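You operate a simulated robot arm through the tools that you are given. There is no shell and no other tool.

The job below is to be done with a simulated robot arm. You get a single attempt, and the scene is never put back.

JOB
Send the white-clip tube to gate 1 in the blue carrier.
Fine: at speed 3, set before the start; the tube comes from the double orange stand on the ledge; use the long control box's buttons and stop once it is there; leave the rest on the belt.

It is judged by the outcome, as a careful person would: the job done as asked, and still so three seconds after it is handed in. It fails if anything else is knocked over, pushed out of place, dropped, spilled or broken.

ROBOT AND FRAMES
A 6-joint arm with a two-finger gripper, fixed in place. Base frame: the origin is at the foot of the arm, x ahead of it, y to its left, z up. Units: mm, degrees, N and s.
Its first joint turns from -166.0 to 166.0 degrees. Payload 2.45 kg.
Tool frame: the origin (TCP) lies between the finger pads and is the grasp point; the fingertips stand 20 mm ahead of it; z points along the fingers, y is the line along which they close. The gripper opens to 140 mm. The gripper's body begins 168 mm behind the TCP.
Orientation is that of the tool frame in the base frame, as [roll, pitch, yaw] about the fixed x, y, z axes, in that order (R = Rz(yaw) Ry(pitch) Rx(roll)). With the fingers straight down and closing along the base's y, the tool's x points along the base's -x, its y along +y and its z along -z.

CONTROLS
- The arm moves only by the tool servo_tool. Its argument "targets" is a list of rows, each an object of numbers (a shift or turn left out is 0, a gripper value left out holds the last): "grip": the finger opening in cm, from 0 to 14; "dx", "dy", "dz": the shift along the tool's x, y, z in cm; "wx", "wy", "wz": the turn, a rotation vector about the tool's x, y, z in degrees. In form: [{"grip": .., "dx": .., "dy": .., "dz": .., "wx": .., "wy": .., "wz": ..}, ...]. A call has 1 to 20 rows; each row shifts and turns the commanded pose from where the row before left it, along the tool's axes as they then stand. A row lasts 0.2 s, in which the tool goes at most 50 mm and 8.6 degrees; a call with a longer step from one row to the next is refused whole, and so is a gripper value outside its range. Where a pose cannot be reached the arm comes as near as it can. A force on the tool above 40 N (or 10 N above the force at the start of the call, whichever is more), or a blocked arm, ends the call early, and 0.2 s more pass. Each finger travels about 45 mm/s and halts on what it meets, pressing with about 24 N; the grip force reading is that of the motor and also rises with nothing between the fingers. The clock runs only during rows and for 0.2 s after the last one: add rows that do not move to give the fingers time. It gives the time, the measured TCP pose, the force on the tool (base axes), the opening and the grip force at its end, in the units of the frame above (readings bear some noise), with the torque about the TCP (base axes, N m) and any sound that the robot's microphone picked up.
- Cameras (640 x 400 px; columns grow to the right, rows downward): "scene" is fixed at [218.7, 500.8, 1637.8]; the picture's right is [-0.63, -0.78, 0.00], its down [-0.39, 0.32, -0.86] and it looks along [0.67, -0.54, -0.51] (base axes); focal length 340 px, centre (320, 200). "wrist" rides on the gripper at [78, 11, -209] in the tool frame; the picture's right is [-0.14, 0.99, 0.00], its down [-0.92, -0.13, -0.37] and it looks along [-0.36, -0.05, 0.93] (tool axes); focal length 280 px, centre (320, 200). There is no depth. A picture from a camera that has moved, and an enlarged one, comes with that camera's place and axes in the base frame and with its lens.
- grab_frame(camera): a new picture of that camera. It takes no simulated time.
- inspect(camera, box): a new picture of the part [left, top, right, bottom] of that camera's present view, enlarged. It takes no simulated time.
- sign_off(): hands the job in; it is judged then, once.

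Places have to be worked out from the pictures, the camera data and where the tool is seen. Open the gripper and draw the arm clear of the work before you hand the job in, unless the task says otherwise.

The tools are called after "Call:" by a JSON object that holds its "method" and its "body". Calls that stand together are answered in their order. servo_tool: Moves the arm, as the interface text tells. Its arguments: {"type":"object","properties":{"targets":{"type":"array","items":{"type":"object","properties":{"grip":{"type":"number"},"dx":{"type":"number"},"dy":{"type":"number"},"dz":{"type":"number"},"wx":{"type":"number"},"wy":{"type":"number"},"wz":{"type":"number"}}}}},"required":["targets"]} The other tools are called the same way: grab_frame (camera) takes a picture; inspect (camera, box) takes an enlarged picture of a part of a camera's view; sign_off () hands the job in.

At the start:

```text
clock: 0.0
ee_pos: [565.4, -31.5, 1456.1]
ee_rot: [-179.9, 0.2, -179.9]
force: [-0.6, 0.0, -0.6]
torque: [-0.02, 0.0, 0.0]
opening: 139.9
grasp_force: 0.0
```

scene: 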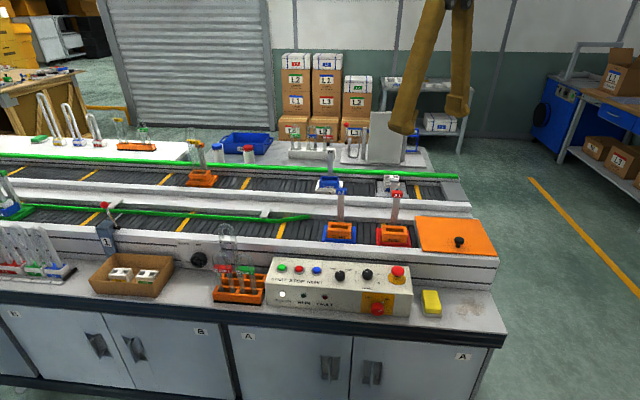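
wrist: 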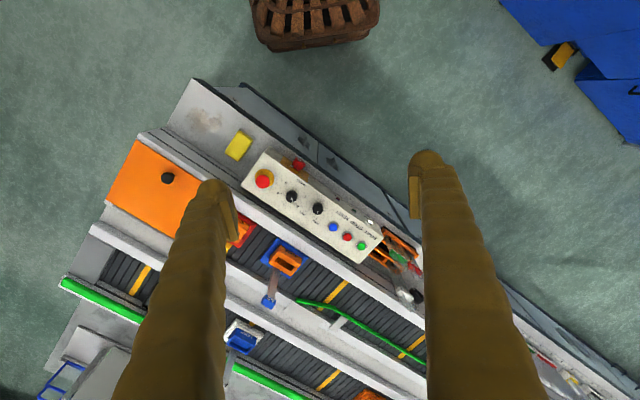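

I'll start by looking closely at the scene: the control box, the orange stands and the carriers.

Call:
{"method": "inspect", "body": {"camera": "scene", "box": [200, 220, 360, 320]}}

Call:
{"method": "inspect", "body": {"camera": "scene", "box": [300, 170, 460, 270]}}

Call:
{"method": "inspect", "body": {"camera": "scene", "box": [260, 250, 420, 350]}}

Call:
{"method": "inspect", "body": {"camera": "scene", "box": [0, 180, 160, 280]}}

Call:
{"method": "inspect", "body": {"camera": "scene", "box": [80, 180, 240, 280]}}

Call:
{"method": "inspect", "body": {"camera": "wrist", "box": [230, 140, 430, 265]}}

```text
4.00 times, centred on (280, 270) of scene
camera zoom: at [218.7, 500.8, 1637.8], right [-0.63, -0.78, 0.0], down [-0.39, 0.32, -0.86], along [0.67, -0.54, -0.51], focal length 1362 px, centre (480, -80)
```

zoom: 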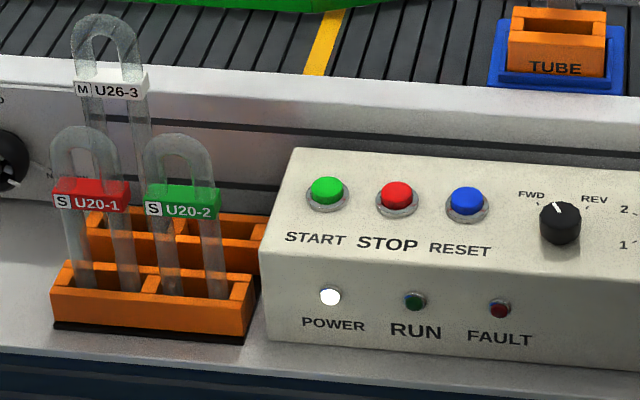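

```text
4.00 times, centred on (380, 220) of scene
camera zoom: at [218.7, 500.8, 1637.8], right [-0.63, -0.78, 0.0], down [-0.39, 0.32, -0.86], along [0.67, -0.54, -0.51], focal length 1362 px, centre (80, 120)
```

zoom: 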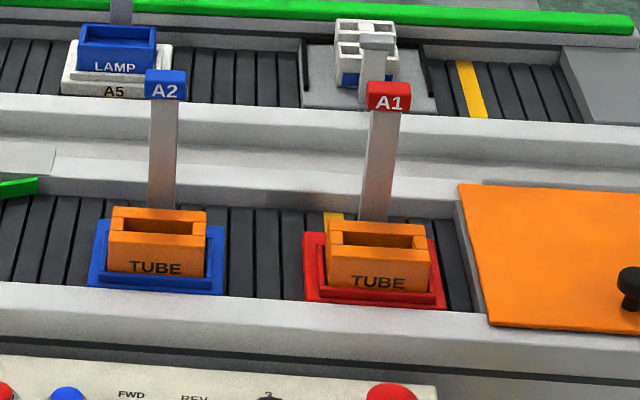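

```text
4.00 times, centred on (340, 300) of scene
camera zoom: at [218.7, 500.8, 1637.8], right [-0.63, -0.78, 0.0], down [-0.39, 0.32, -0.86], along [0.67, -0.54, -0.51], focal length 1362 px, centre (240, -200)
```

zoom: 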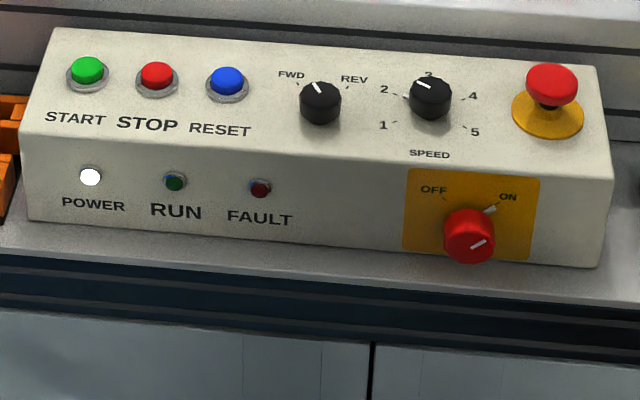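

```text
4.00 times, centred on (80, 230) of scene
camera zoom: at [218.7, 500.8, 1637.8], right [-0.63, -0.78, 0.0], down [-0.39, 0.32, -0.86], along [0.67, -0.54, -0.51], focal length 1362 px, centre (1280, 80)
```

zoom: 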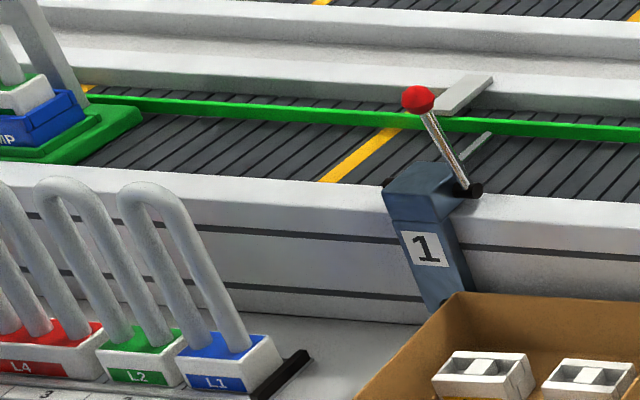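

```text
4.00 times, centred on (160, 230) of scene
camera zoom: at [218.7, 500.8, 1637.8], right [-0.63, -0.78, 0.0], down [-0.39, 0.32, -0.86], along [0.67, -0.54, -0.51], focal length 1362 px, centre (960, 80)
```

zoom: 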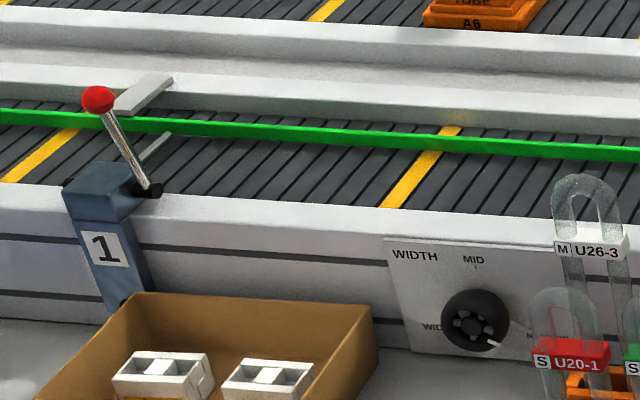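

```text
3.20 times, centred on (330, 202) of wrist
camera zoom: at [485.9, -21.6, 1665.1], right [0.14, 0.99, 0.0], down [0.92, -0.13, 0.37], along [0.37, -0.05, -0.93], focal length 897 px, centre (288, 192)
```

zoom: 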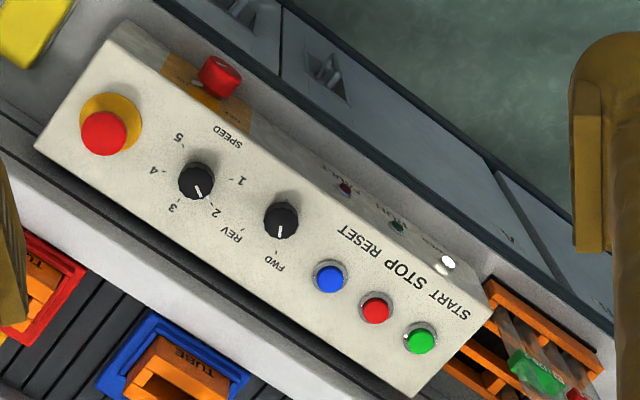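

The START button triangulates to about (991, 48, 849), so the bench runs diagonally in front of the arm. Before moving I want more detail of the belt, the width knob and gate 1.

Call:
{"method": "inspect", "body": {"camera": "scene", "box": [160, 220, 240, 270]}}

Call:
{"method": "inspect", "body": {"camera": "scene", "box": [80, 190, 160, 240]}}

Call:
{"method": "inspect", "body": {"camera": "scene", "box": [320, 255, 400, 305]}}

Call:
{"method": "inspect", "body": {"camera": "scene", "box": [200, 220, 280, 310]}}

Call:
{"method": "inspect", "body": {"camera": "scene", "box": [0, 80, 200, 205]}}

Call:
{"method": "inspect", "body": {"camera": "scene", "box": [170, 110, 370, 235]}}

Call:
{"method": "inspect", "body": {"camera": "scene", "box": [0, 160, 120, 300]}}

Call:
{"method": "inspect", "body": {"camera": "wrist", "box": [340, 240, 640, 400]}}

```text
8.00 times, centred on (200, 245) of scene
camera zoom: at [218.7, 500.8, 1637.8], right [-0.63, -0.78, 0.0], down [-0.39, 0.32, -0.86], along [0.67, -0.54, -0.51], focal length 2723 px, centre (1280, -160)
```

zoom: 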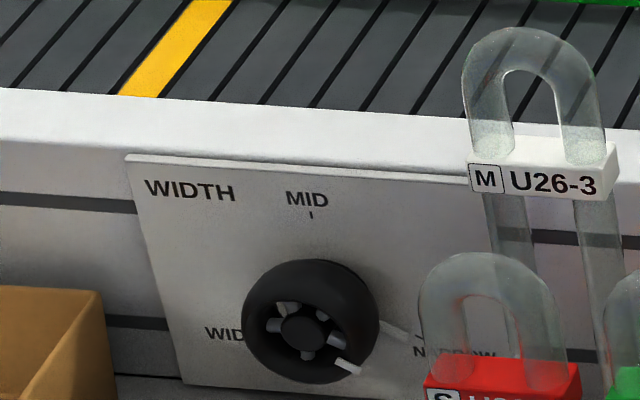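

```text
8.00 times, centred on (120, 215) of scene
camera zoom: at [218.7, 500.8, 1637.8], right [-0.63, -0.78, 0.0], down [-0.39, 0.32, -0.86], along [0.67, -0.54, -0.51], focal length 2723 px, centre (1920, 80)
```

zoom: 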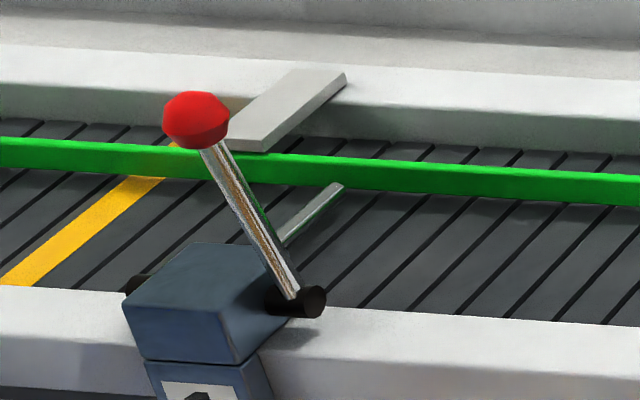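

```text
8.00 times, centred on (360, 280) of scene
camera zoom: at [218.7, 500.8, 1637.8], right [-0.63, -0.78, 0.0], down [-0.39, 0.32, -0.86], along [0.67, -0.54, -0.51], focal length 2723 px, centre (0, -440)
```

zoom: 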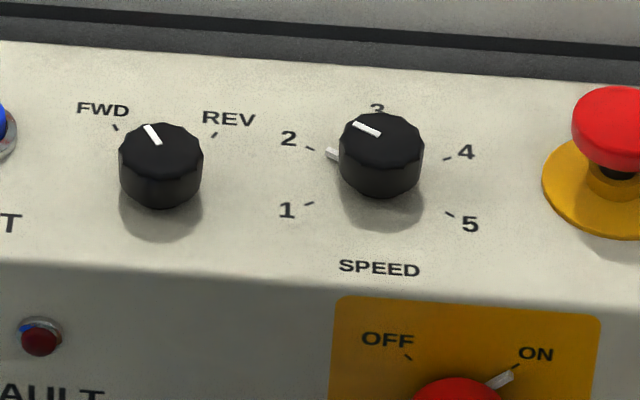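

```text
4.44 times, centred on (240, 265) of scene
camera zoom: at [218.7, 500.8, 1637.8], right [-0.63, -0.78, 0.0], down [-0.39, 0.32, -0.86], along [0.67, -0.54, -0.51], focal length 1513 px, centre (676, -89)
```

zoom: 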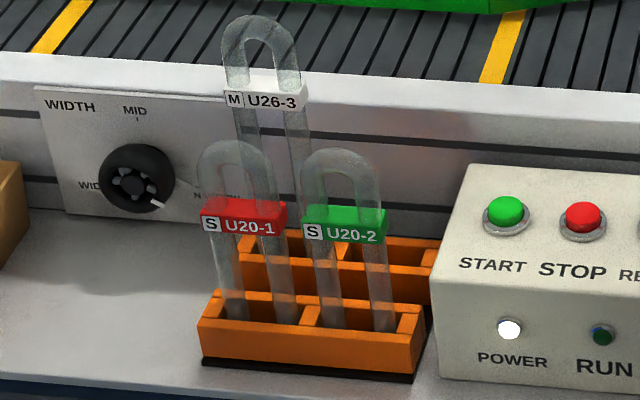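

```text
3.20 times, centred on (100, 142) of scene
camera zoom: at [218.7, 500.8, 1637.8], right [-0.63, -0.78, 0.0], down [-0.39, 0.32, -0.86], along [0.67, -0.54, -0.51], focal length 1089 px, centre (1024, 384)
```

zoom: 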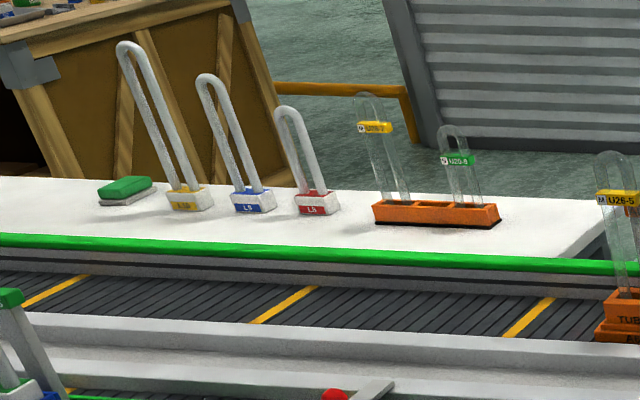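

```text
3.20 times, centred on (270, 172) of scene
camera zoom: at [218.7, 500.8, 1637.8], right [-0.63, -0.78, 0.0], down [-0.39, 0.32, -0.86], along [0.67, -0.54, -0.51], focal length 1089 px, centre (480, 288)
```

zoom: 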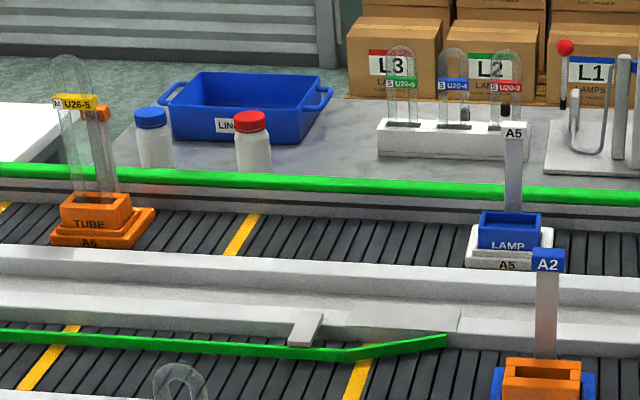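

```text
2.86 times, centred on (60, 230) of scene
camera zoom: at [218.7, 500.8, 1637.8], right [-0.63, -0.78, 0.0], down [-0.39, 0.32, -0.86], along [0.67, -0.54, -0.51], focal length 972 px, centre (1063, 114)
```

zoom: 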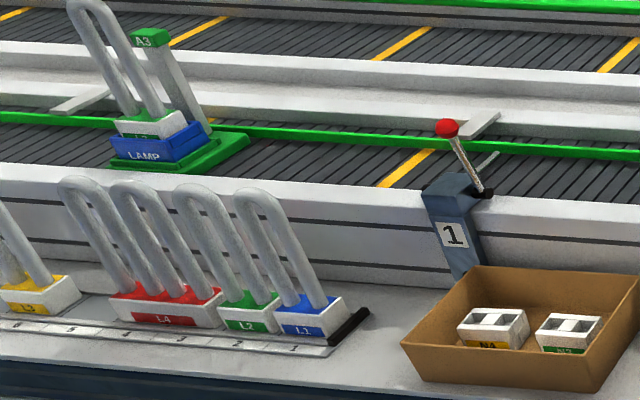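

```text
2.13 times, centred on (490, 320) of wrist
camera zoom: at [485.9, -21.6, 1665.1], right [0.14, 0.99, 0.0], down [0.92, -0.13, 0.37], along [0.37, -0.05, -0.93], focal length 598 px, centre (-43, -56)
```

zoom: 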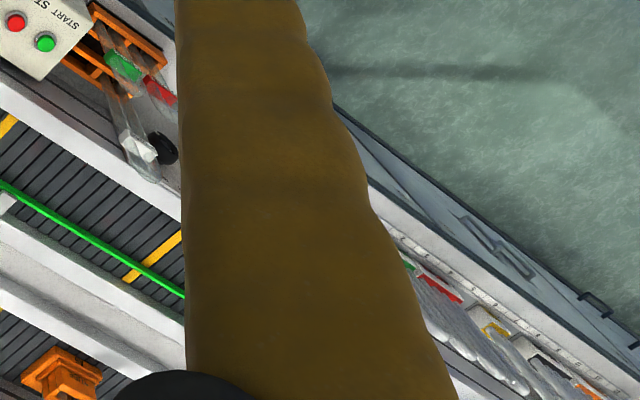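

The speed dial's skirt mark sits at 2, the direction is FWD, and power is ON. The WIDTH wheel reads NARROW, and the blue carrier's base (about 121 x 104 mm) looks deeper than the green one in the lane, so I need better views. I'll bring the wrist camera in closer, staying high above everything.

Call:
{"method": "servo_tool", "body": {"targets": [{"dx": -2.64, "dy": 1.16, "dz": 2.0}, {"dx": -2.64, "dy": 1.16, "dz": 2.0}, {"dx": -2.64, "dy": 1.16, "dz": 2.0}, {"dx": -2.64, "dy": 1.16, "dz": 2.0}, {"dx": -2.64, "dy": 1.16, "dz": 2.0}, {"dx": -2.64, "dy": 1.16, "dz": 2.0}, {"dx": -2.64, "dy": 1.16, "dz": 2.0}]}}

Call:
{"method": "grab_frame", "body": {"camera": "wrist"}}

Call:
{"method": "grab_frame", "body": {"camera": "scene"}}

```text
clock: 1.6
ee_pos: [749.8, 49.5, 1317.3]
ee_rot: [-180.0, 0.0, -179.9]
force: [-0.8, 0.1, 0.7]
torque: [0.0, -0.06, -0.01]
opening: 140.2
grasp_force: 0.0
```

```text
taken
camera wrist: at [670.6, 60.3, 1526.0], right [0.14, 0.99, 0.0], down [0.92, -0.13, 0.37], along [0.37, -0.05, -0.93], focal length 280 px, centre (320, 200)
```

wrist: 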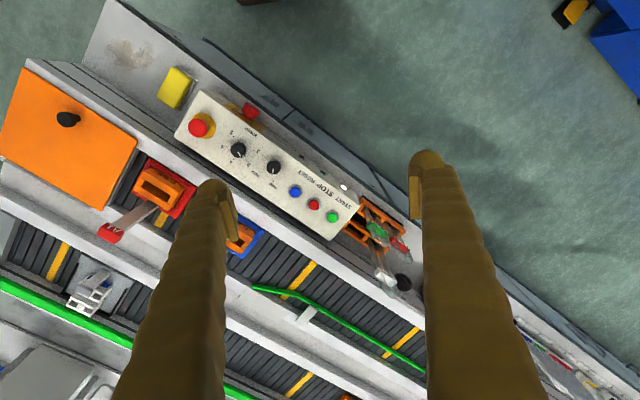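

```text
taken
```

scene: 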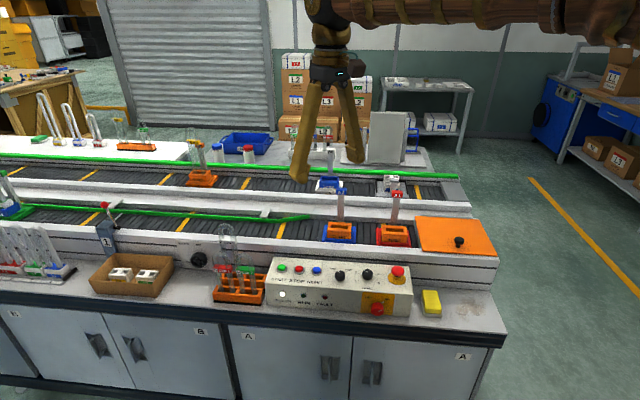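

Everything is still clear. I'll rotate the tool 45 degrees so it lines up with the bench, which also points the wrist camera toward gate 1, then look again.

Call:
{"method": "servo_tool", "body": {"targets": [{"wz": -7.5, "grip": 6}, {"wz": -7.5}, {"wz": -7.5}, {"wz": -7.5}, {"wz": -7.5}, {"wz": -7.5}, {}, {}]}}

Call:
{"method": "grab_frame", "body": {"camera": "wrist"}}

```text
clock: 3.4
ee_pos: [750.6, 48.5, 1315.6]
ee_rot: [-179.9, 0.0, -135.0]
force: [-0.5, 0.3, -0.2]
torque: [-0.02, 0.01, 0.02]
opening: 60.2
grasp_force: 0.0
```

```text
taken
camera wrist: at [686.2, 1.5, 1525.2], right [-0.6, 0.8, 0.0], down [0.74, 0.56, 0.37], along [0.29, 0.22, -0.93], focal length 280 px, centre (320, 200)
```

wrist: 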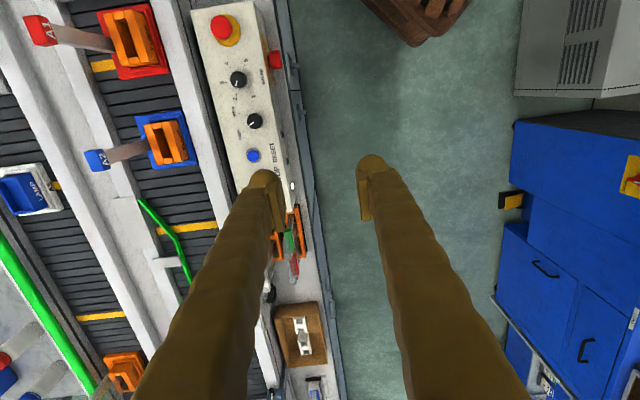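

The tool is aligned with the bench now. I'll shift toward the belt (tool -y) to see straight down onto the lane and the blue carrier.

Call:
{"method": "servo_tool", "body": {"targets": [{"dy": -4, "grip": 2}, {"dy": -4}, {"dy": -4}, {"dy": -4}, {"dy": -4}, {}, {}]}}

Call:
{"method": "grab_frame", "body": {"camera": "wrist"}}

Call:
{"method": "inspect", "body": {"camera": "wrist", "box": [160, 0, 360, 125]}}

Call:
{"method": "inspect", "body": {"camera": "wrist", "box": [160, 125, 360, 250]}}

```text
clock: 5.0
ee_pos: [892.0, -93.0, 1316.8]
ee_rot: [-179.8, 0.1, -134.9]
force: [0.1, -0.1, -0.5]
torque: [-0.02, 0.01, 0.01]
opening: 20.1
grasp_force: 0.2
```

```text
taken
camera wrist: at [827.6, -140.5, 1525.5], right [-0.6, 0.8, 0.0], down [0.74, 0.56, 0.37], along [0.29, 0.22, -0.93], focal length 280 px, centre (320, 200)
```

wrist: 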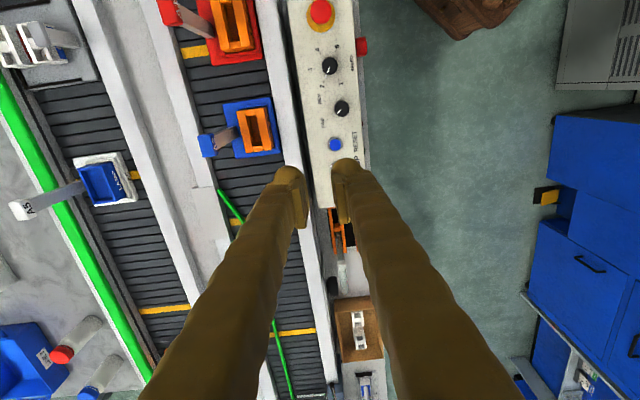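

```text
3.20 times, centred on (260, 62) of wrist
camera zoom: at [827.6, -140.5, 1525.5], right [-0.6, 0.8, 0.0], down [0.74, 0.56, 0.37], along [0.29, 0.22, -0.93], focal length 897 px, centre (512, 640)
```

zoom: 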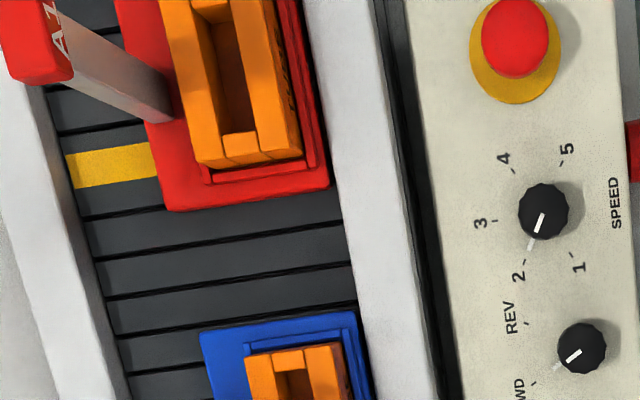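

```text
3.20 times, centred on (260, 188) of wrist
camera zoom: at [827.6, -140.5, 1525.5], right [-0.6, 0.8, 0.0], down [0.74, 0.56, 0.37], along [0.29, 0.22, -0.93], focal length 897 px, centre (512, 240)
```

zoom: 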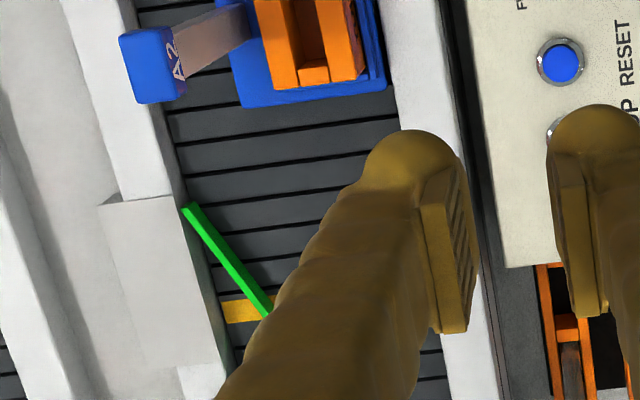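

The carriers differ in size (red is largest, then blue), so the guide width matters. I'll turn the tool 180 degrees so the camera's unobstructed upper half faces along the lane toward gate 1.

Call:
{"method": "servo_tool", "body": {"targets": [{"wz": 8.5, "grip": 0}, {"wz": 8.5}, {"wz": 8.5}, {"wz": 8.5}, {"wz": 8.5}, {"wz": 8.5}, {"wz": 8.5}, {"wz": 8.5}, {"wz": 8.5}, {"wz": 8.5}, {"wz": 8.5}, {"wz": 8.5}, {"wz": 8.5}, {"wz": 8.5}, {"wz": 8.5}, {"wz": 8.5}, {"wz": 8.5}, {"wz": 8.5}, {"wz": 8.5}, {"wz": 8.5}]}}

Call:
{"method": "servo_tool", "body": {"targets": [{"wz": 5}, {"wz": 4.9}, {"wy": 6}, {"wy": 6}, {"wy": 6}, {"wy": 6}, {"wy": 6}]}}

Call:
{"method": "grab_frame", "body": {"camera": "wrist"}}

Call:
{"method": "grab_frame", "body": {"camera": "scene"}}

```text
clock: 9.2
ee_pos: [891.4, -93.1, 1316.6]
ee_rot: [179.9, 0.0, 54.9]
force: [-0.2, -0.9, -0.1]
torque: [-0.02, 0.03, 0.01]
opening: 0.2
grasp_force: 23.6
```

```text
clock: 10.8
ee_pos: [891.1, -92.5, 1316.5]
ee_rot: [-180.0, -30.1, 45.2]
force: [0.4, 0.1, 0.3]
torque: [0.02, -0.02, -0.01]
opening: 0.0
grasp_force: 23.8
```

```text
taken
camera wrist: at [872.1, -125.9, 1536.7], right [0.62, -0.78, -0.07], down [-0.78, -0.61, -0.14], along [0.07, 0.14, -0.99], focal length 280 px, centre (320, 200)
```

wrist: 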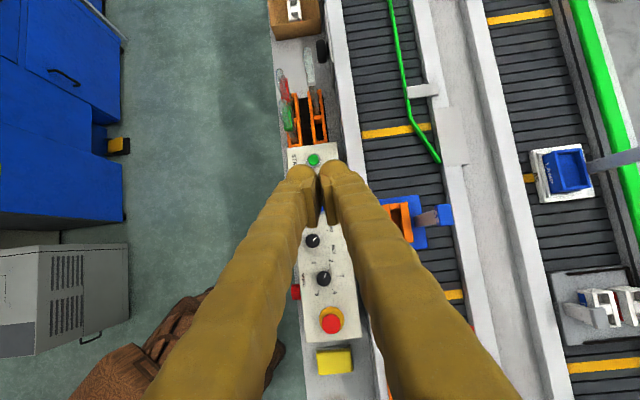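

```text
taken
```

scene: 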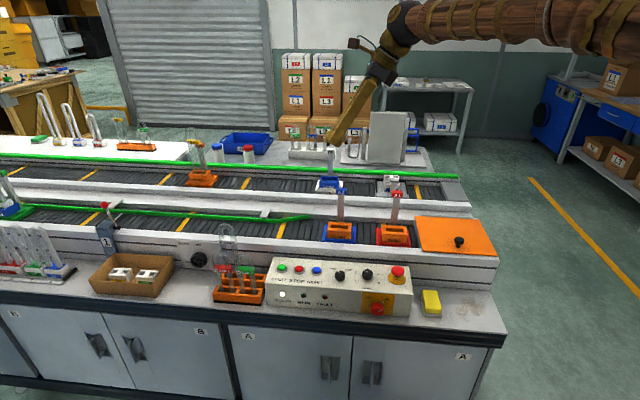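

This view is much better. I'll enlarge the lane and guide, then tilt further to bring gate 1 into view.

Call:
{"method": "inspect", "body": {"camera": "wrist", "box": [320, 0, 520, 125]}}

Call:
{"method": "inspect", "body": {"camera": "wrist", "box": [260, 60, 420, 160]}}

Call:
{"method": "inspect", "body": {"camera": "wrist", "box": [340, 120, 500, 260]}}

Call:
{"method": "servo_tool", "body": {"targets": [{"wy": 6}, {"wy": 6}, {"wy": 6}, {"wy": 6}, {"wy": 6}]}}

Call:
{"method": "grab_frame", "body": {"camera": "wrist"}}

```text
3.20 times, centred on (420, 62) of wrist
camera zoom: at [872.1, -125.9, 1536.7], right [0.62, -0.78, -0.07], down [-0.78, -0.61, -0.14], along [0.07, 0.14, -0.99], focal length 897 px, centre (0, 640)
```

zoom: 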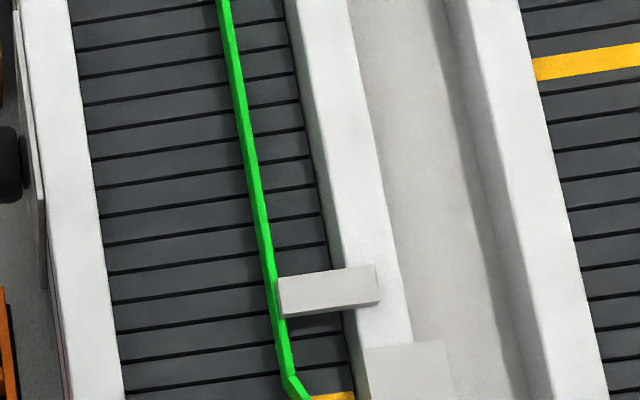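

```text
4.00 times, centred on (340, 110) of wrist
camera zoom: at [872.1, -125.9, 1536.7], right [0.62, -0.78, -0.07], down [-0.78, -0.61, -0.14], along [0.07, 0.14, -0.99], focal length 1122 px, centre (240, 560)
```

zoom: 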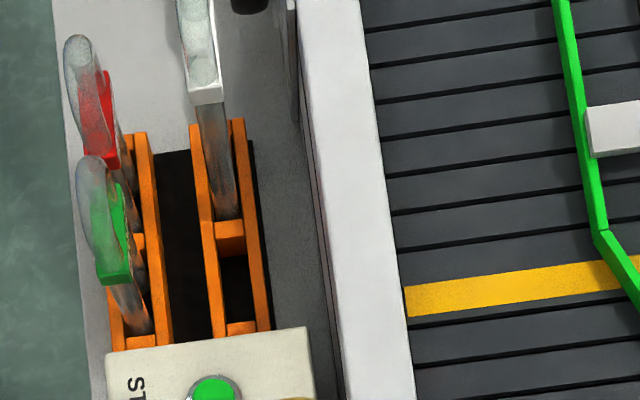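

```text
2.86 times, centred on (420, 190) of wrist
camera zoom: at [872.1, -125.9, 1536.7], right [0.62, -0.78, -0.07], down [-0.78, -0.61, -0.14], along [0.07, 0.14, -0.99], focal length 801 px, centre (34, 229)
```

zoom: 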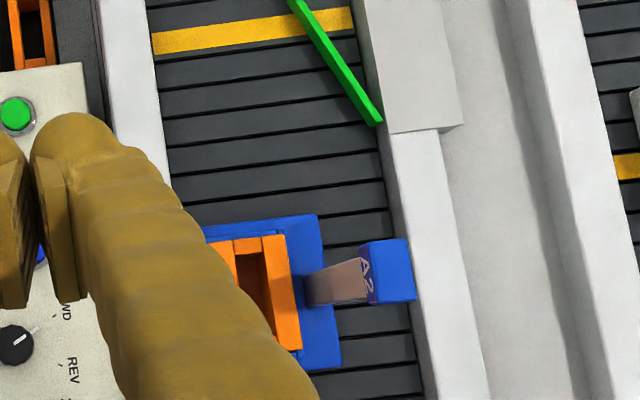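

```text
clock: 12.0
ee_pos: [892.2, -91.6, 1316.8]
ee_rot: [180.0, -60.1, 45.1]
force: [0.5, 0.2, 0.7]
torque: [0.01, -0.02, -0.02]
opening: 0.0
grasp_force: 23.7
```

```text
taken
camera wrist: at [797.8, -200.7, 1488.6], right [0.65, -0.75, -0.12], down [-0.64, -0.46, -0.61], along [0.4, 0.48, -0.78], focal length 280 px, centre (320, 200)
```

wrist: 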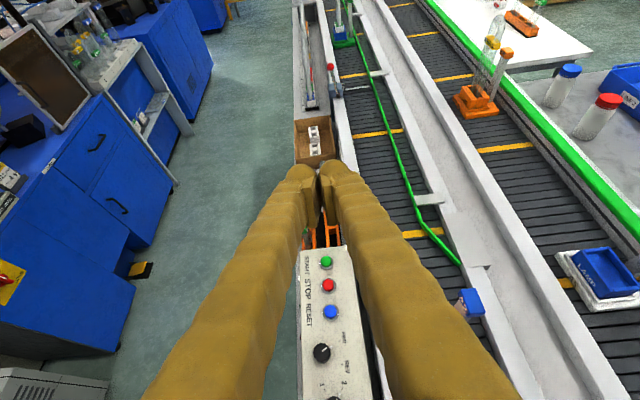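

Gate 1, the lane and the green carrier are now in view. I'll enlarge them to check the lane width, the gate and the width wheel.

Call:
{"method": "inspect", "body": {"camera": "wrist", "box": [290, 40, 410, 115]}}

Call:
{"method": "inspect", "body": {"camera": "wrist", "box": [300, 0, 420, 75]}}

Call:
{"method": "inspect", "body": {"camera": "wrist", "box": [280, 100, 480, 225]}}

Call:
{"method": "inspect", "body": {"camera": "wrist", "box": [380, 180, 500, 320]}}

```text
5.33 times, centred on (350, 78) of wrist
camera zoom: at [797.8, -200.7, 1488.6], right [0.65, -0.75, -0.12], down [-0.64, -0.46, -0.61], along [0.4, 0.48, -0.78], focal length 1495 px, centre (160, 853)
```

zoom: 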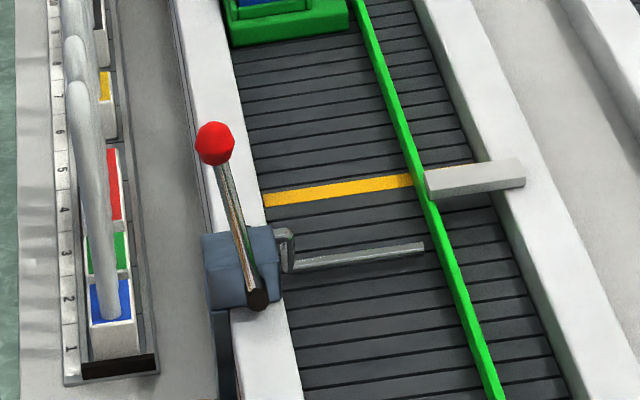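

```text
5.33 times, centred on (360, 38) of wrist
camera zoom: at [797.8, -200.7, 1488.6], right [0.65, -0.75, -0.12], down [-0.64, -0.46, -0.61], along [0.4, 0.48, -0.78], focal length 1495 px, centre (107, 1067)
```

zoom: 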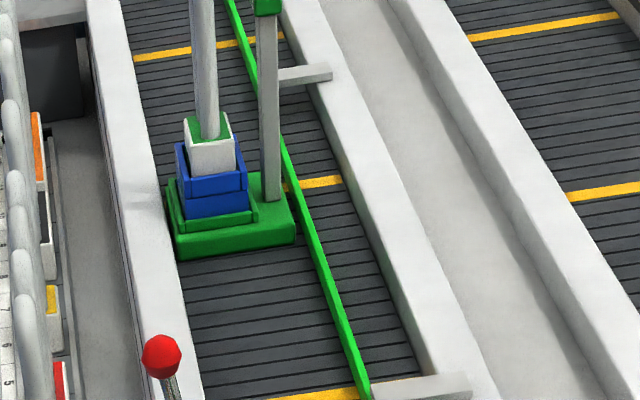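

```text
3.20 times, centred on (380, 162) of wrist
camera zoom: at [797.8, -200.7, 1488.6], right [0.65, -0.75, -0.12], down [-0.64, -0.46, -0.61], along [0.4, 0.48, -0.78], focal length 897 px, centre (128, 320)
```

zoom: 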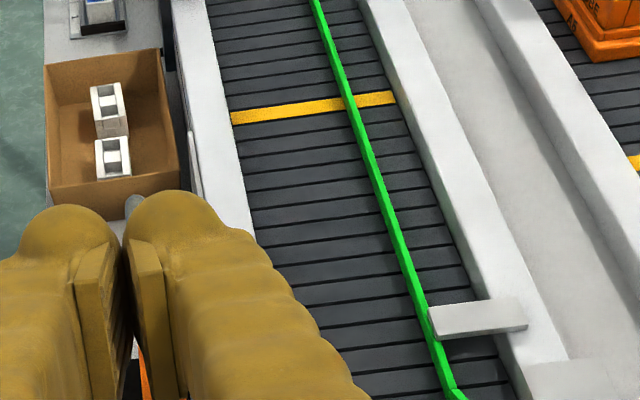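

```text
2.86 times, centred on (440, 250) of wrist
camera zoom: at [797.8, -200.7, 1488.6], right [0.65, -0.75, -0.12], down [-0.64, -0.46, -0.61], along [0.4, 0.48, -0.78], focal length 801 px, centre (-23, 57)
```

zoom: 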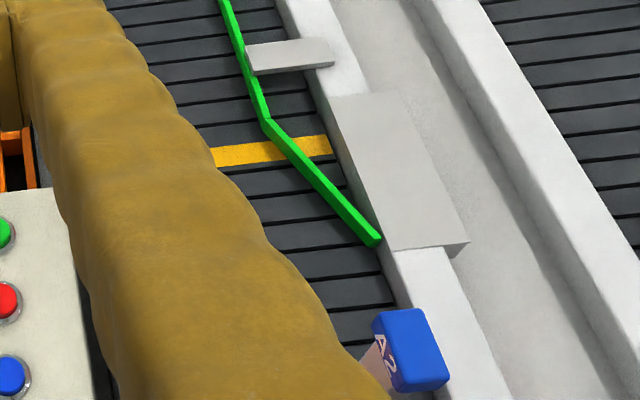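

Gate 1's arm already lies across the lane. The green carrier, which is the same size as the blue one (about 108 x 122 mm), sits in the NARROW lane (about 122 mm) with room to spare, so the guide can stay as it is. First comes the speed dial: I'll bring the tool upright, turn it back to yaw -135 and go above the knob at about (778, -152).

Call:
{"method": "servo_tool", "body": {"targets": [{"wy": -7.5}, {"wy": -7.5}, {"wy": -7.5}, {"wy": -7.5}, {"wy": -7.5}, {"wy": -7.5}, {"wy": -7.5}, {"wy": -7.5}]}}

Call:
{"method": "servo_tool", "body": {"targets": [{"wz": -8.5, "dz": 1.0, "grip": 7}, {"wz": -8.5, "dz": 1.0}, {"wz": -8.5, "dz": 1.0}, {"wz": -8.5, "dz": 1.0}, {"wz": -8.5, "dz": 1.0}, {"wz": -8.5, "dz": 1.0}, {"wz": -8.5, "dz": 1.0}, {"wz": -8.5, "dz": 1.0}, {"wz": -8.5, "dz": 1.0}, {"wz": -8.5, "dz": 1.0}, {"wz": -8.5, "dz": 1.0}, {"wz": -8.5, "dz": 1.0}, {"wz": -8.5, "dz": 1.0}, {"wz": -8.5, "dz": 1.0}, {"wz": -8.5, "dz": 1.0}, {"wz": -8.5, "dz": 1.0}, {"wz": -8.5, "dz": 1.0}, {"wz": -8.5, "dz": 1.0}, {"wz": -8.5, "dz": 1.0}, {"wz": -8.5, "dz": 1.0}]}}

```text
clock: 13.8
ee_pos: [891.0, -92.6, 1317.3]
ee_rot: [179.9, 0.1, 45.1]
force: [-0.8, 0.3, 0.9]
torque: [0.01, -0.01, -0.01]
opening: 0.0
grasp_force: 23.9
```

```text
clock: 18.0
ee_pos: [892.6, -93.3, 1116.1]
ee_rot: [179.9, 0.0, -144.7]
force: [-0.3, 0.1, 0.9]
torque: [0.01, 0.01, -0.02]
opening: 70.0
grasp_force: 0.0
```

The tool is upright at z 1116. I'll finish the turn to -135 and move over the speed knob at about z 1010 for a look straight down.

Call:
{"method": "servo_tool", "body": {"targets": [{"wz": -5}, {"wz": -4.8}, {"dx": 3.06, "dy": 0.99, "dz": 2.6}, {"dx": 3.06, "dy": 0.99, "dz": 2.6}, {"dx": 3.06, "dy": 0.99, "dz": 2.6}, {"dx": 3.06, "dy": 0.99, "dz": 2.6}, {}]}}

Call:
{"method": "grab_frame", "body": {"camera": "wrist"}}

Call:
{"method": "inspect", "body": {"camera": "wrist", "box": [260, 110, 380, 185]}}

Call:
{"method": "inspect", "body": {"camera": "scene", "box": [320, 230, 440, 305]}}

```text
clock: 19.6
ee_pos: [776.7, -150.2, 1011.3]
ee_rot: [-179.9, 0.0, -135.0]
force: [-0.4, -0.4, 0.1]
torque: [0.01, 0.0, -0.02]
opening: 69.9
grasp_force: 0.0
```

```text
taken
camera wrist: at [713.2, -197.8, 1220.8], right [-0.6, 0.8, 0.0], down [0.74, 0.56, 0.37], along [0.29, 0.22, -0.93], focal length 280 px, centre (320, 200)
```

wrist: 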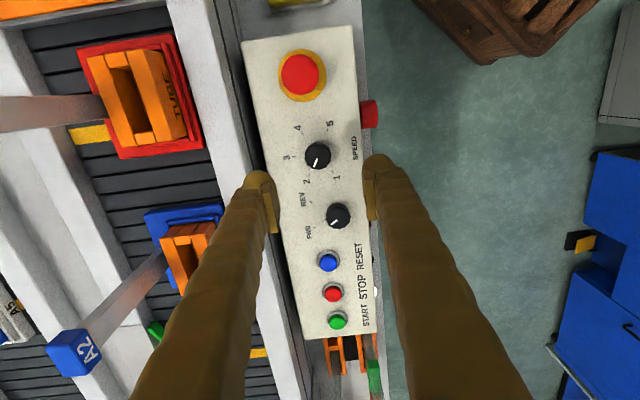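

```text
5.33 times, centred on (320, 148) of wrist
camera zoom: at [713.2, -197.8, 1220.8], right [-0.6, 0.8, 0.0], down [0.74, 0.56, 0.37], along [0.29, 0.22, -0.93], focal length 1495 px, centre (320, 480)
```

zoom: 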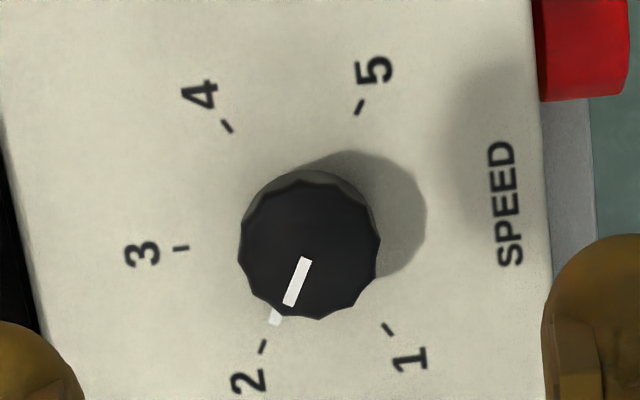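

```text
5.33 times, centred on (380, 268) of scene
camera zoom: at [218.7, 500.8, 1637.8], right [-0.63, -0.78, 0.0], down [-0.39, 0.32, -0.86], along [0.67, -0.54, -0.51], focal length 1815 px, centre (0, -160)
```

zoom: 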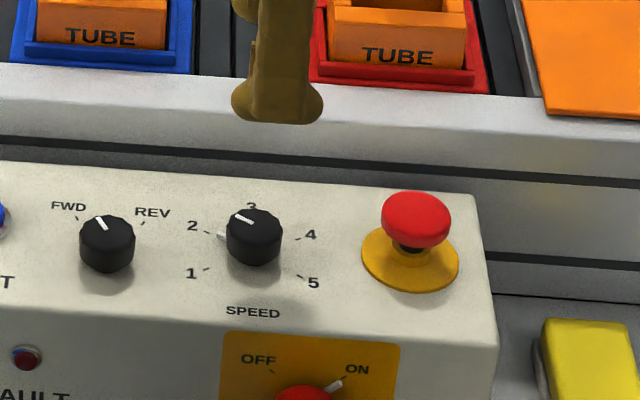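

The base centre of the speed knob triangulates to u=444, v=658 on the bench, with plate z about 836 and knob top about 860. The pointer is exactly at 2, the steps are 60 degrees, and clockwise from above is +wz. I'll centre over the knob and descend so the fingertips stay a few mm above the plate.

Call:
{"method": "servo_tool", "body": {"targets": [{"dx": -0.13, "dy": -0.28, "dz": 3.0}, {"dz": 3.5}, {"dz": 3.5}, {"dz": 2.5}, {"dz": 1.8}, {}]}}

Call:
{"method": "grab_frame", "body": {"camera": "wrist"}}

Call:
{"method": "inspect", "body": {"camera": "scene", "box": [320, 230, 440, 305]}}

```text
clock: 21.0
ee_pos: [780.3, -151.6, 868.4]
ee_rot: [-179.8, 0.1, -135.0]
force: [0.7, -0.5, -0.5]
torque: [0.0, -0.03, -0.01]
opening: 69.8
grasp_force: 0.0
```

```text
taken
camera wrist: at [715.7, -198.8, 1077.7], right [-0.6, 0.8, 0.0], down [0.74, 0.56, 0.37], along [0.3, 0.22, -0.93], focal length 280 px, centre (320, 200)
```

wrist: 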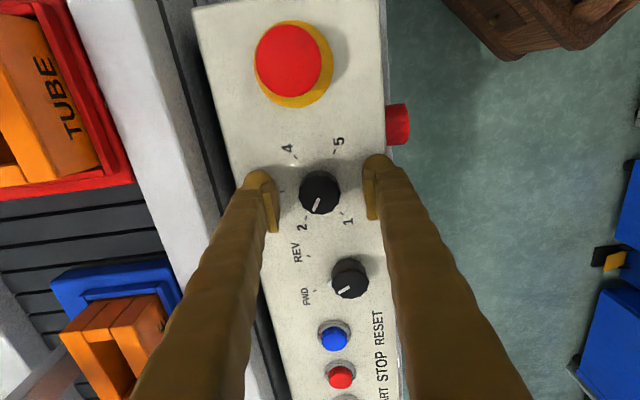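

```text
5.33 times, centred on (380, 268) of scene
camera zoom: at [218.7, 500.8, 1637.8], right [-0.63, -0.78, 0.0], down [-0.39, 0.32, -0.86], along [0.67, -0.54, -0.51], focal length 1815 px, centre (0, -160)
```

zoom: 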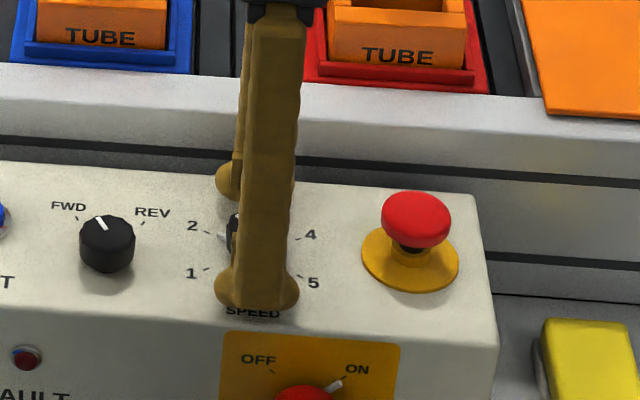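

The knob sits centred between the fingers with free space on both sides. I'll lower 2.5 mm and close on it.

Call:
{"method": "servo_tool", "body": {"targets": [{"dz": 0.25}, {"grip": 2.5}, {}, {}, {}]}}

Call:
{"method": "inspect", "body": {"camera": "wrist", "box": [260, 150, 380, 225]}}

```text
clock: 22.2
ee_pos: [779.8, -151.8, 865.2]
ee_rot: [-179.9, 0.0, -135.0]
force: [4.3, -3.5, -3.0]
torque: [-0.02, -0.05, -0.02]
opening: 32.3
grasp_force: 39.1
```

```text
5.33 times, centred on (320, 188) of wrist
camera zoom: at [716.1, -199.1, 1075.5], right [-0.6, 0.8, 0.0], down [0.74, 0.56, 0.37], along [0.3, 0.22, -0.93], focal length 1495 px, centre (320, 267)
```

zoom: 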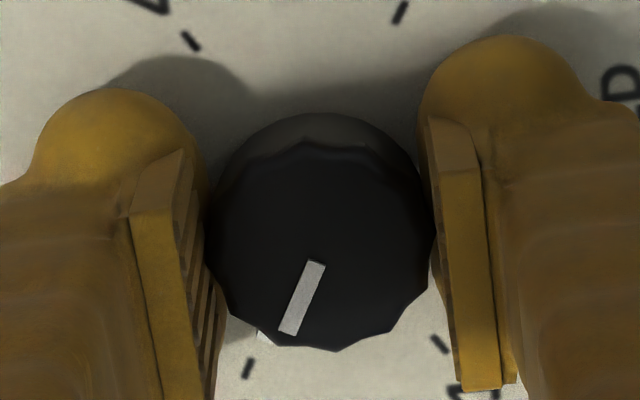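

The knob is gripped at 32 mm. I'll turn it 60 degrees clockwise (+wz) to move from 2 to 3.

Call:
{"method": "servo_tool", "body": {"targets": [{"dy": -0.05, "wz": 6}, {"wz": 6}, {"wz": 6}, {"wz": 6}, {"wz": 6}, {"wz": 6}, {"wz": 6}, {"wz": 6}, {"wz": 6}, {"wz": 6}, {}]}}

Call:
{"method": "grab_frame", "body": {"camera": "wrist"}}

Call:
{"method": "inspect", "body": {"camera": "wrist", "box": [260, 150, 380, 225]}}

```text
clock: 24.0
ee_pos: [779.8, -151.5, 867.0]
ee_rot: [-179.9, 0.1, 177.1]
force: [-0.8, 6.3, 1.2]
torque: [0.09, -0.05, -0.02]
opening: 32.1
grasp_force: 45.5
stopped in row 9: the force on the tool passed its limit at 41 N (the readings are from after the stop); the commanded pose is now the measured one
```

```text
taken
camera wrist: at [701.8, -136.6, 1075.7], right [0.19, 0.98, 0.0], down [0.91, -0.17, 0.37], along [0.36, -0.07, -0.93], focal length 280 px, centre (320, 200)
```

wrist: 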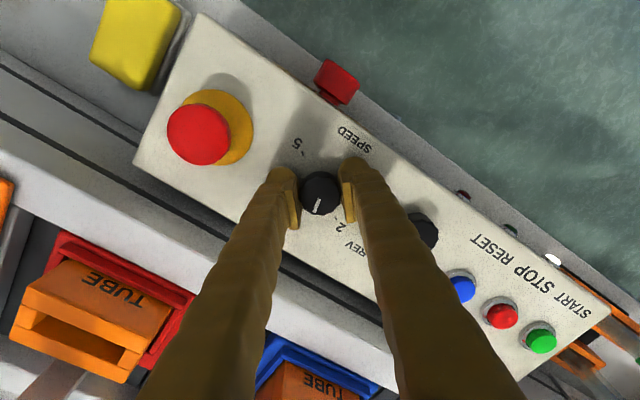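

```text
5.33 times, centred on (320, 188) of wrist
camera zoom: at [701.8, -136.6, 1075.7], right [0.19, 0.98, 0.0], down [0.91, -0.17, 0.37], along [0.36, -0.07, -0.93], focal length 1495 px, centre (320, 267)
```

zoom: 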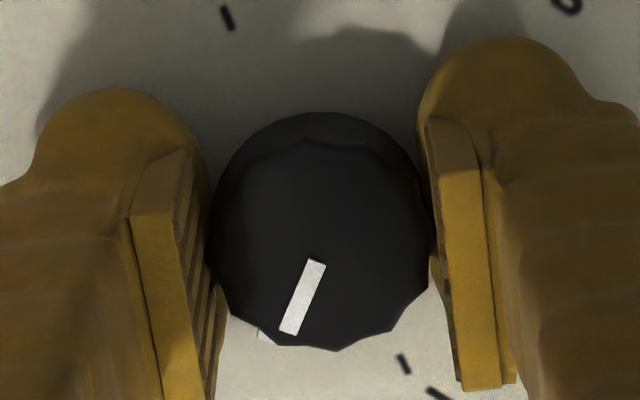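

The knob turned with the gripper by about 48 degrees before a side force stopped the call, with no slip visible. I'll ease the side load and continue in smaller steps for the remaining 12 degrees.

Call:
{"method": "servo_tool", "body": {"targets": [{"dy": 0.05, "wz": 3}, {"wz": 3}, {"wz": 3}, {"wz": 3}, {}]}}

Call:
{"method": "inspect", "body": {"camera": "wrist", "box": [260, 150, 380, 225]}}

```text
clock: 25.2
ee_pos: [779.5, -151.7, 865.8]
ee_rot: [-179.9, -0.1, 165.2]
force: [-6.3, -6.8, 2.2]
torque: [-0.11, 0.08, -0.02]
opening: 32.0
grasp_force: 44.9
```

```text
5.33 times, centred on (320, 188) of wrist
camera zoom: at [706.6, -120.4, 1075.7], right [0.39, 0.92, 0.0], down [0.86, -0.36, 0.37], along [0.34, -0.14, -0.93], focal length 1495 px, centre (320, 267)
```

zoom: 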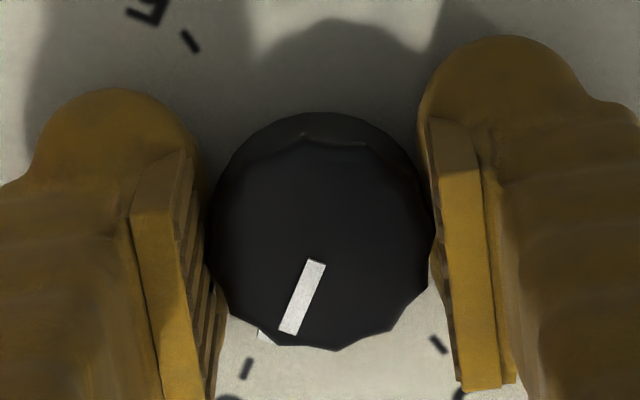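

The yaw change is now 59.8 degrees and the pointer lines up with the next tick (3). I'll open the fingers and lift away to check the dial.

Call:
{"method": "servo_tool", "body": {"targets": [{"grip": 7}, {}, {}, {"dz": -3}, {"dz": -4}, {"dz": -4}]}}

Call:
{"method": "inspect", "body": {"camera": "wrist", "box": [260, 100, 380, 175]}}

Call:
{"method": "inspect", "body": {"camera": "scene", "box": [260, 240, 420, 340]}}

```text
clock: 26.6
ee_pos: [778.9, -150.0, 977.2]
ee_rot: [179.9, -0.2, 165.2]
force: [0.1, 0.5, 0.7]
torque: [-0.01, 0.0, -0.01]
opening: 69.8
grasp_force: 0.0
```

```text
5.33 times, centred on (320, 138) of wrist
camera zoom: at [706.5, -119.8, 1186.0], right [0.39, 0.92, 0.0], down [0.86, -0.36, 0.37], along [0.34, -0.14, -0.93], focal length 1495 px, centre (320, 533)
```

zoom: 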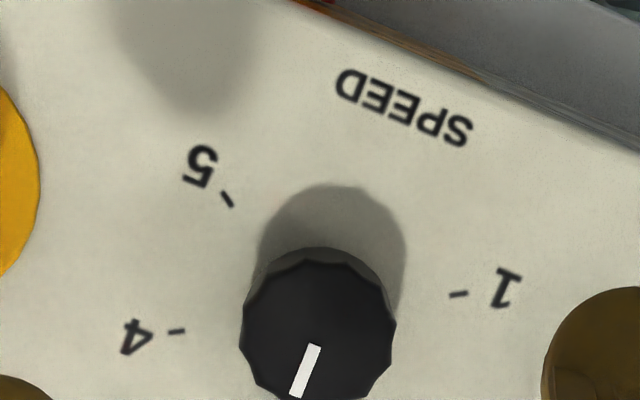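

```text
4.00 times, centred on (340, 290) of scene
camera zoom: at [218.7, 500.8, 1637.8], right [-0.63, -0.78, 0.0], down [-0.39, 0.32, -0.86], along [0.67, -0.54, -0.51], focal length 1362 px, centre (240, -160)
```

zoom: 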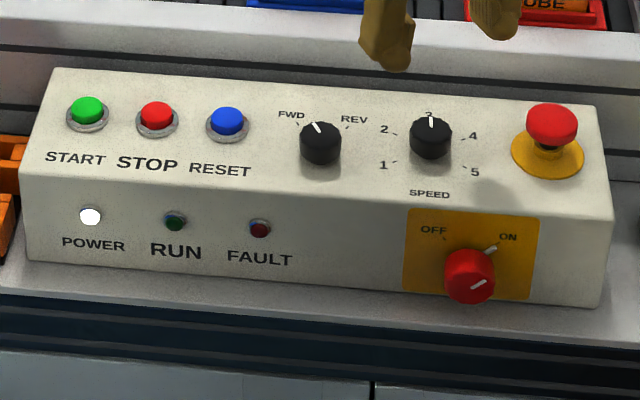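

The dial now points at 3. Next is the tube: I'll raise, turn the tool to yaw 45 (camera above the fingers), tilt it along the bench and move toward the stand to look at it closely.

Call:
{"method": "servo_tool", "body": {"targets": [{"wz": 8.5, "dz": -2}, {"wz": 8.5, "dz": -2}, {"wz": 8.5, "dz": -2}, {"wz": 8.5, "dz": -2}, {"wz": 8.5, "dz": -2}, {"wz": 8.5, "dz": -2}, {"wz": 8.5, "dz": -2}, {"wz": 8.5, "dz": -2}, {"wz": 8.5, "dz": -2}, {"wz": 8.5, "dz": -2}, {"wz": 8.5, "dz": -2}, {"wz": 8.5, "dz": -2}, {"wz": 8.5}, {"wz": 8.5}, {"wz": 1.2}, {"wy": 7.5}, {"wy": 7.5}, {"wy": 7.5}, {"wy": 7.5}]}}

Call:
{"method": "servo_tool", "body": {"targets": [{"dx": 3.4, "dz": 2.0, "dy": 0.5}, {"dx": 3.4, "dz": 2.0, "dy": 0.5}, {"dx": 3.4, "dz": 2.0, "dy": 0.5}, {"dx": 3.4, "dz": 2.0, "dy": 0.5}, {"dx": 3.4, "dz": 2.0, "dy": 0.5}, {}]}}

Call:
{"method": "grab_frame", "body": {"camera": "wrist"}}

Call:
{"method": "grab_frame", "body": {"camera": "scene"}}

```text
clock: 30.6
ee_pos: [780.3, -150.9, 1216.7]
ee_rot: [-179.9, -30.1, 45.0]
force: [0.9, 0.5, -0.5]
torque: [0.0, -0.02, -0.01]
opening: 69.8
grasp_force: 0.1
```

```text
clock: 32.0
ee_pos: [937.3, -30.8, 1214.8]
ee_rot: [-179.9, -30.0, 44.9]
force: [0.7, -0.4, -0.2]
torque: [0.02, -0.01, 0.01]
opening: 70.2
grasp_force: 0.0
```

```text
taken
camera wrist: at [918.6, -63.9, 1434.8], right [0.62, -0.78, -0.07], down [-0.78, -0.6, -0.14], along [0.07, 0.14, -0.99], focal length 280 px, centre (320, 200)
```

wrist: 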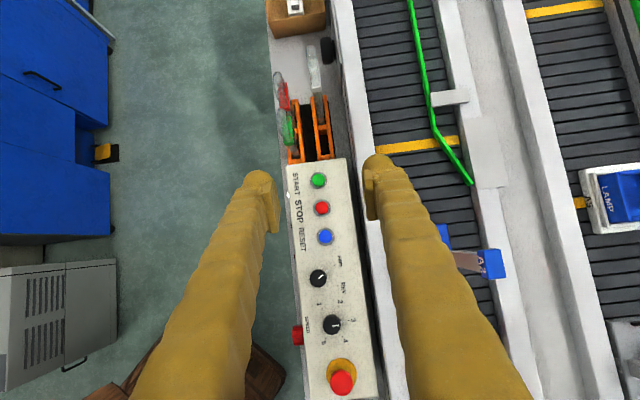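

```text
taken
```

scene: 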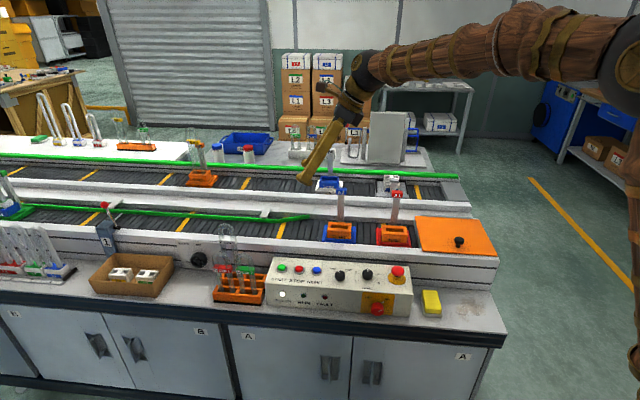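

I'll get closer to the stand, still well above the tube tops, for accurate measurements.

Call:
{"method": "servo_tool", "body": {"targets": [{"dx": 1.6, "dz": 3.2}, {"dx": 1.6, "dz": 3.2}, {"dx": 1.6, "dz": 3.2}, {"dx": 1.6, "dz": 3.3}, {}]}}

Call:
{"method": "grab_frame", "body": {"camera": "wrist"}}

Call:
{"method": "inspect", "body": {"camera": "wrist", "box": [250, 30, 370, 170]}}

```text
clock: 33.2
ee_pos: [1021.9, 55.2, 1134.6]
ee_rot: [-179.9, -30.0, 45.0]
force: [-0.3, -0.3, 0.4]
torque: [0.02, 0.06, -0.02]
opening: 70.0
grasp_force: 0.1
```

```text
taken
camera wrist: at [1004.1, 21.2, 1355.1], right [0.62, -0.78, -0.07], down [-0.78, -0.6, -0.14], along [0.07, 0.14, -0.99], focal length 280 px, centre (320, 200)
```

wrist: 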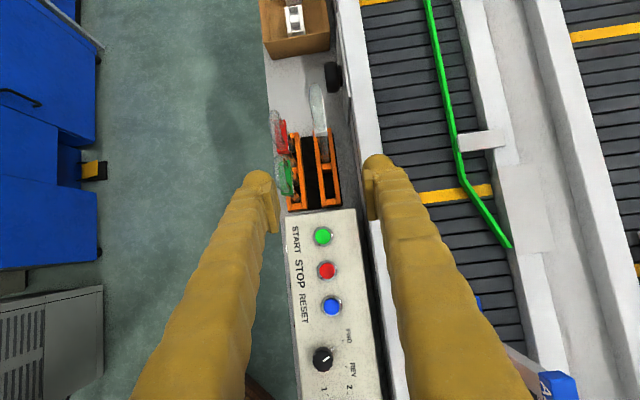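

```text
2.86 times, centred on (310, 100) of wrist
camera zoom: at [1004.1, 21.2, 1355.1], right [0.62, -0.78, -0.07], down [-0.78, -0.6, -0.14], along [0.07, 0.14, -0.99], focal length 801 px, centre (349, 486)
```

zoom: 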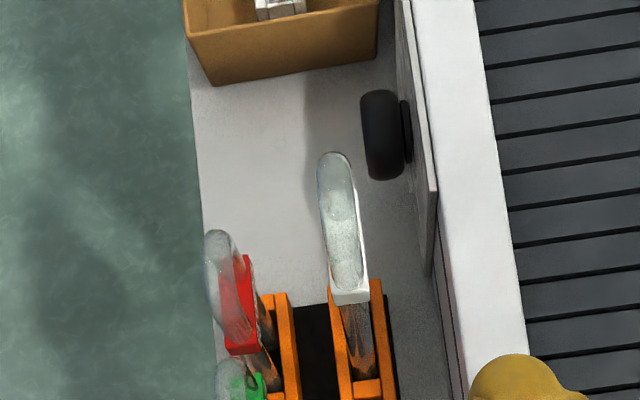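

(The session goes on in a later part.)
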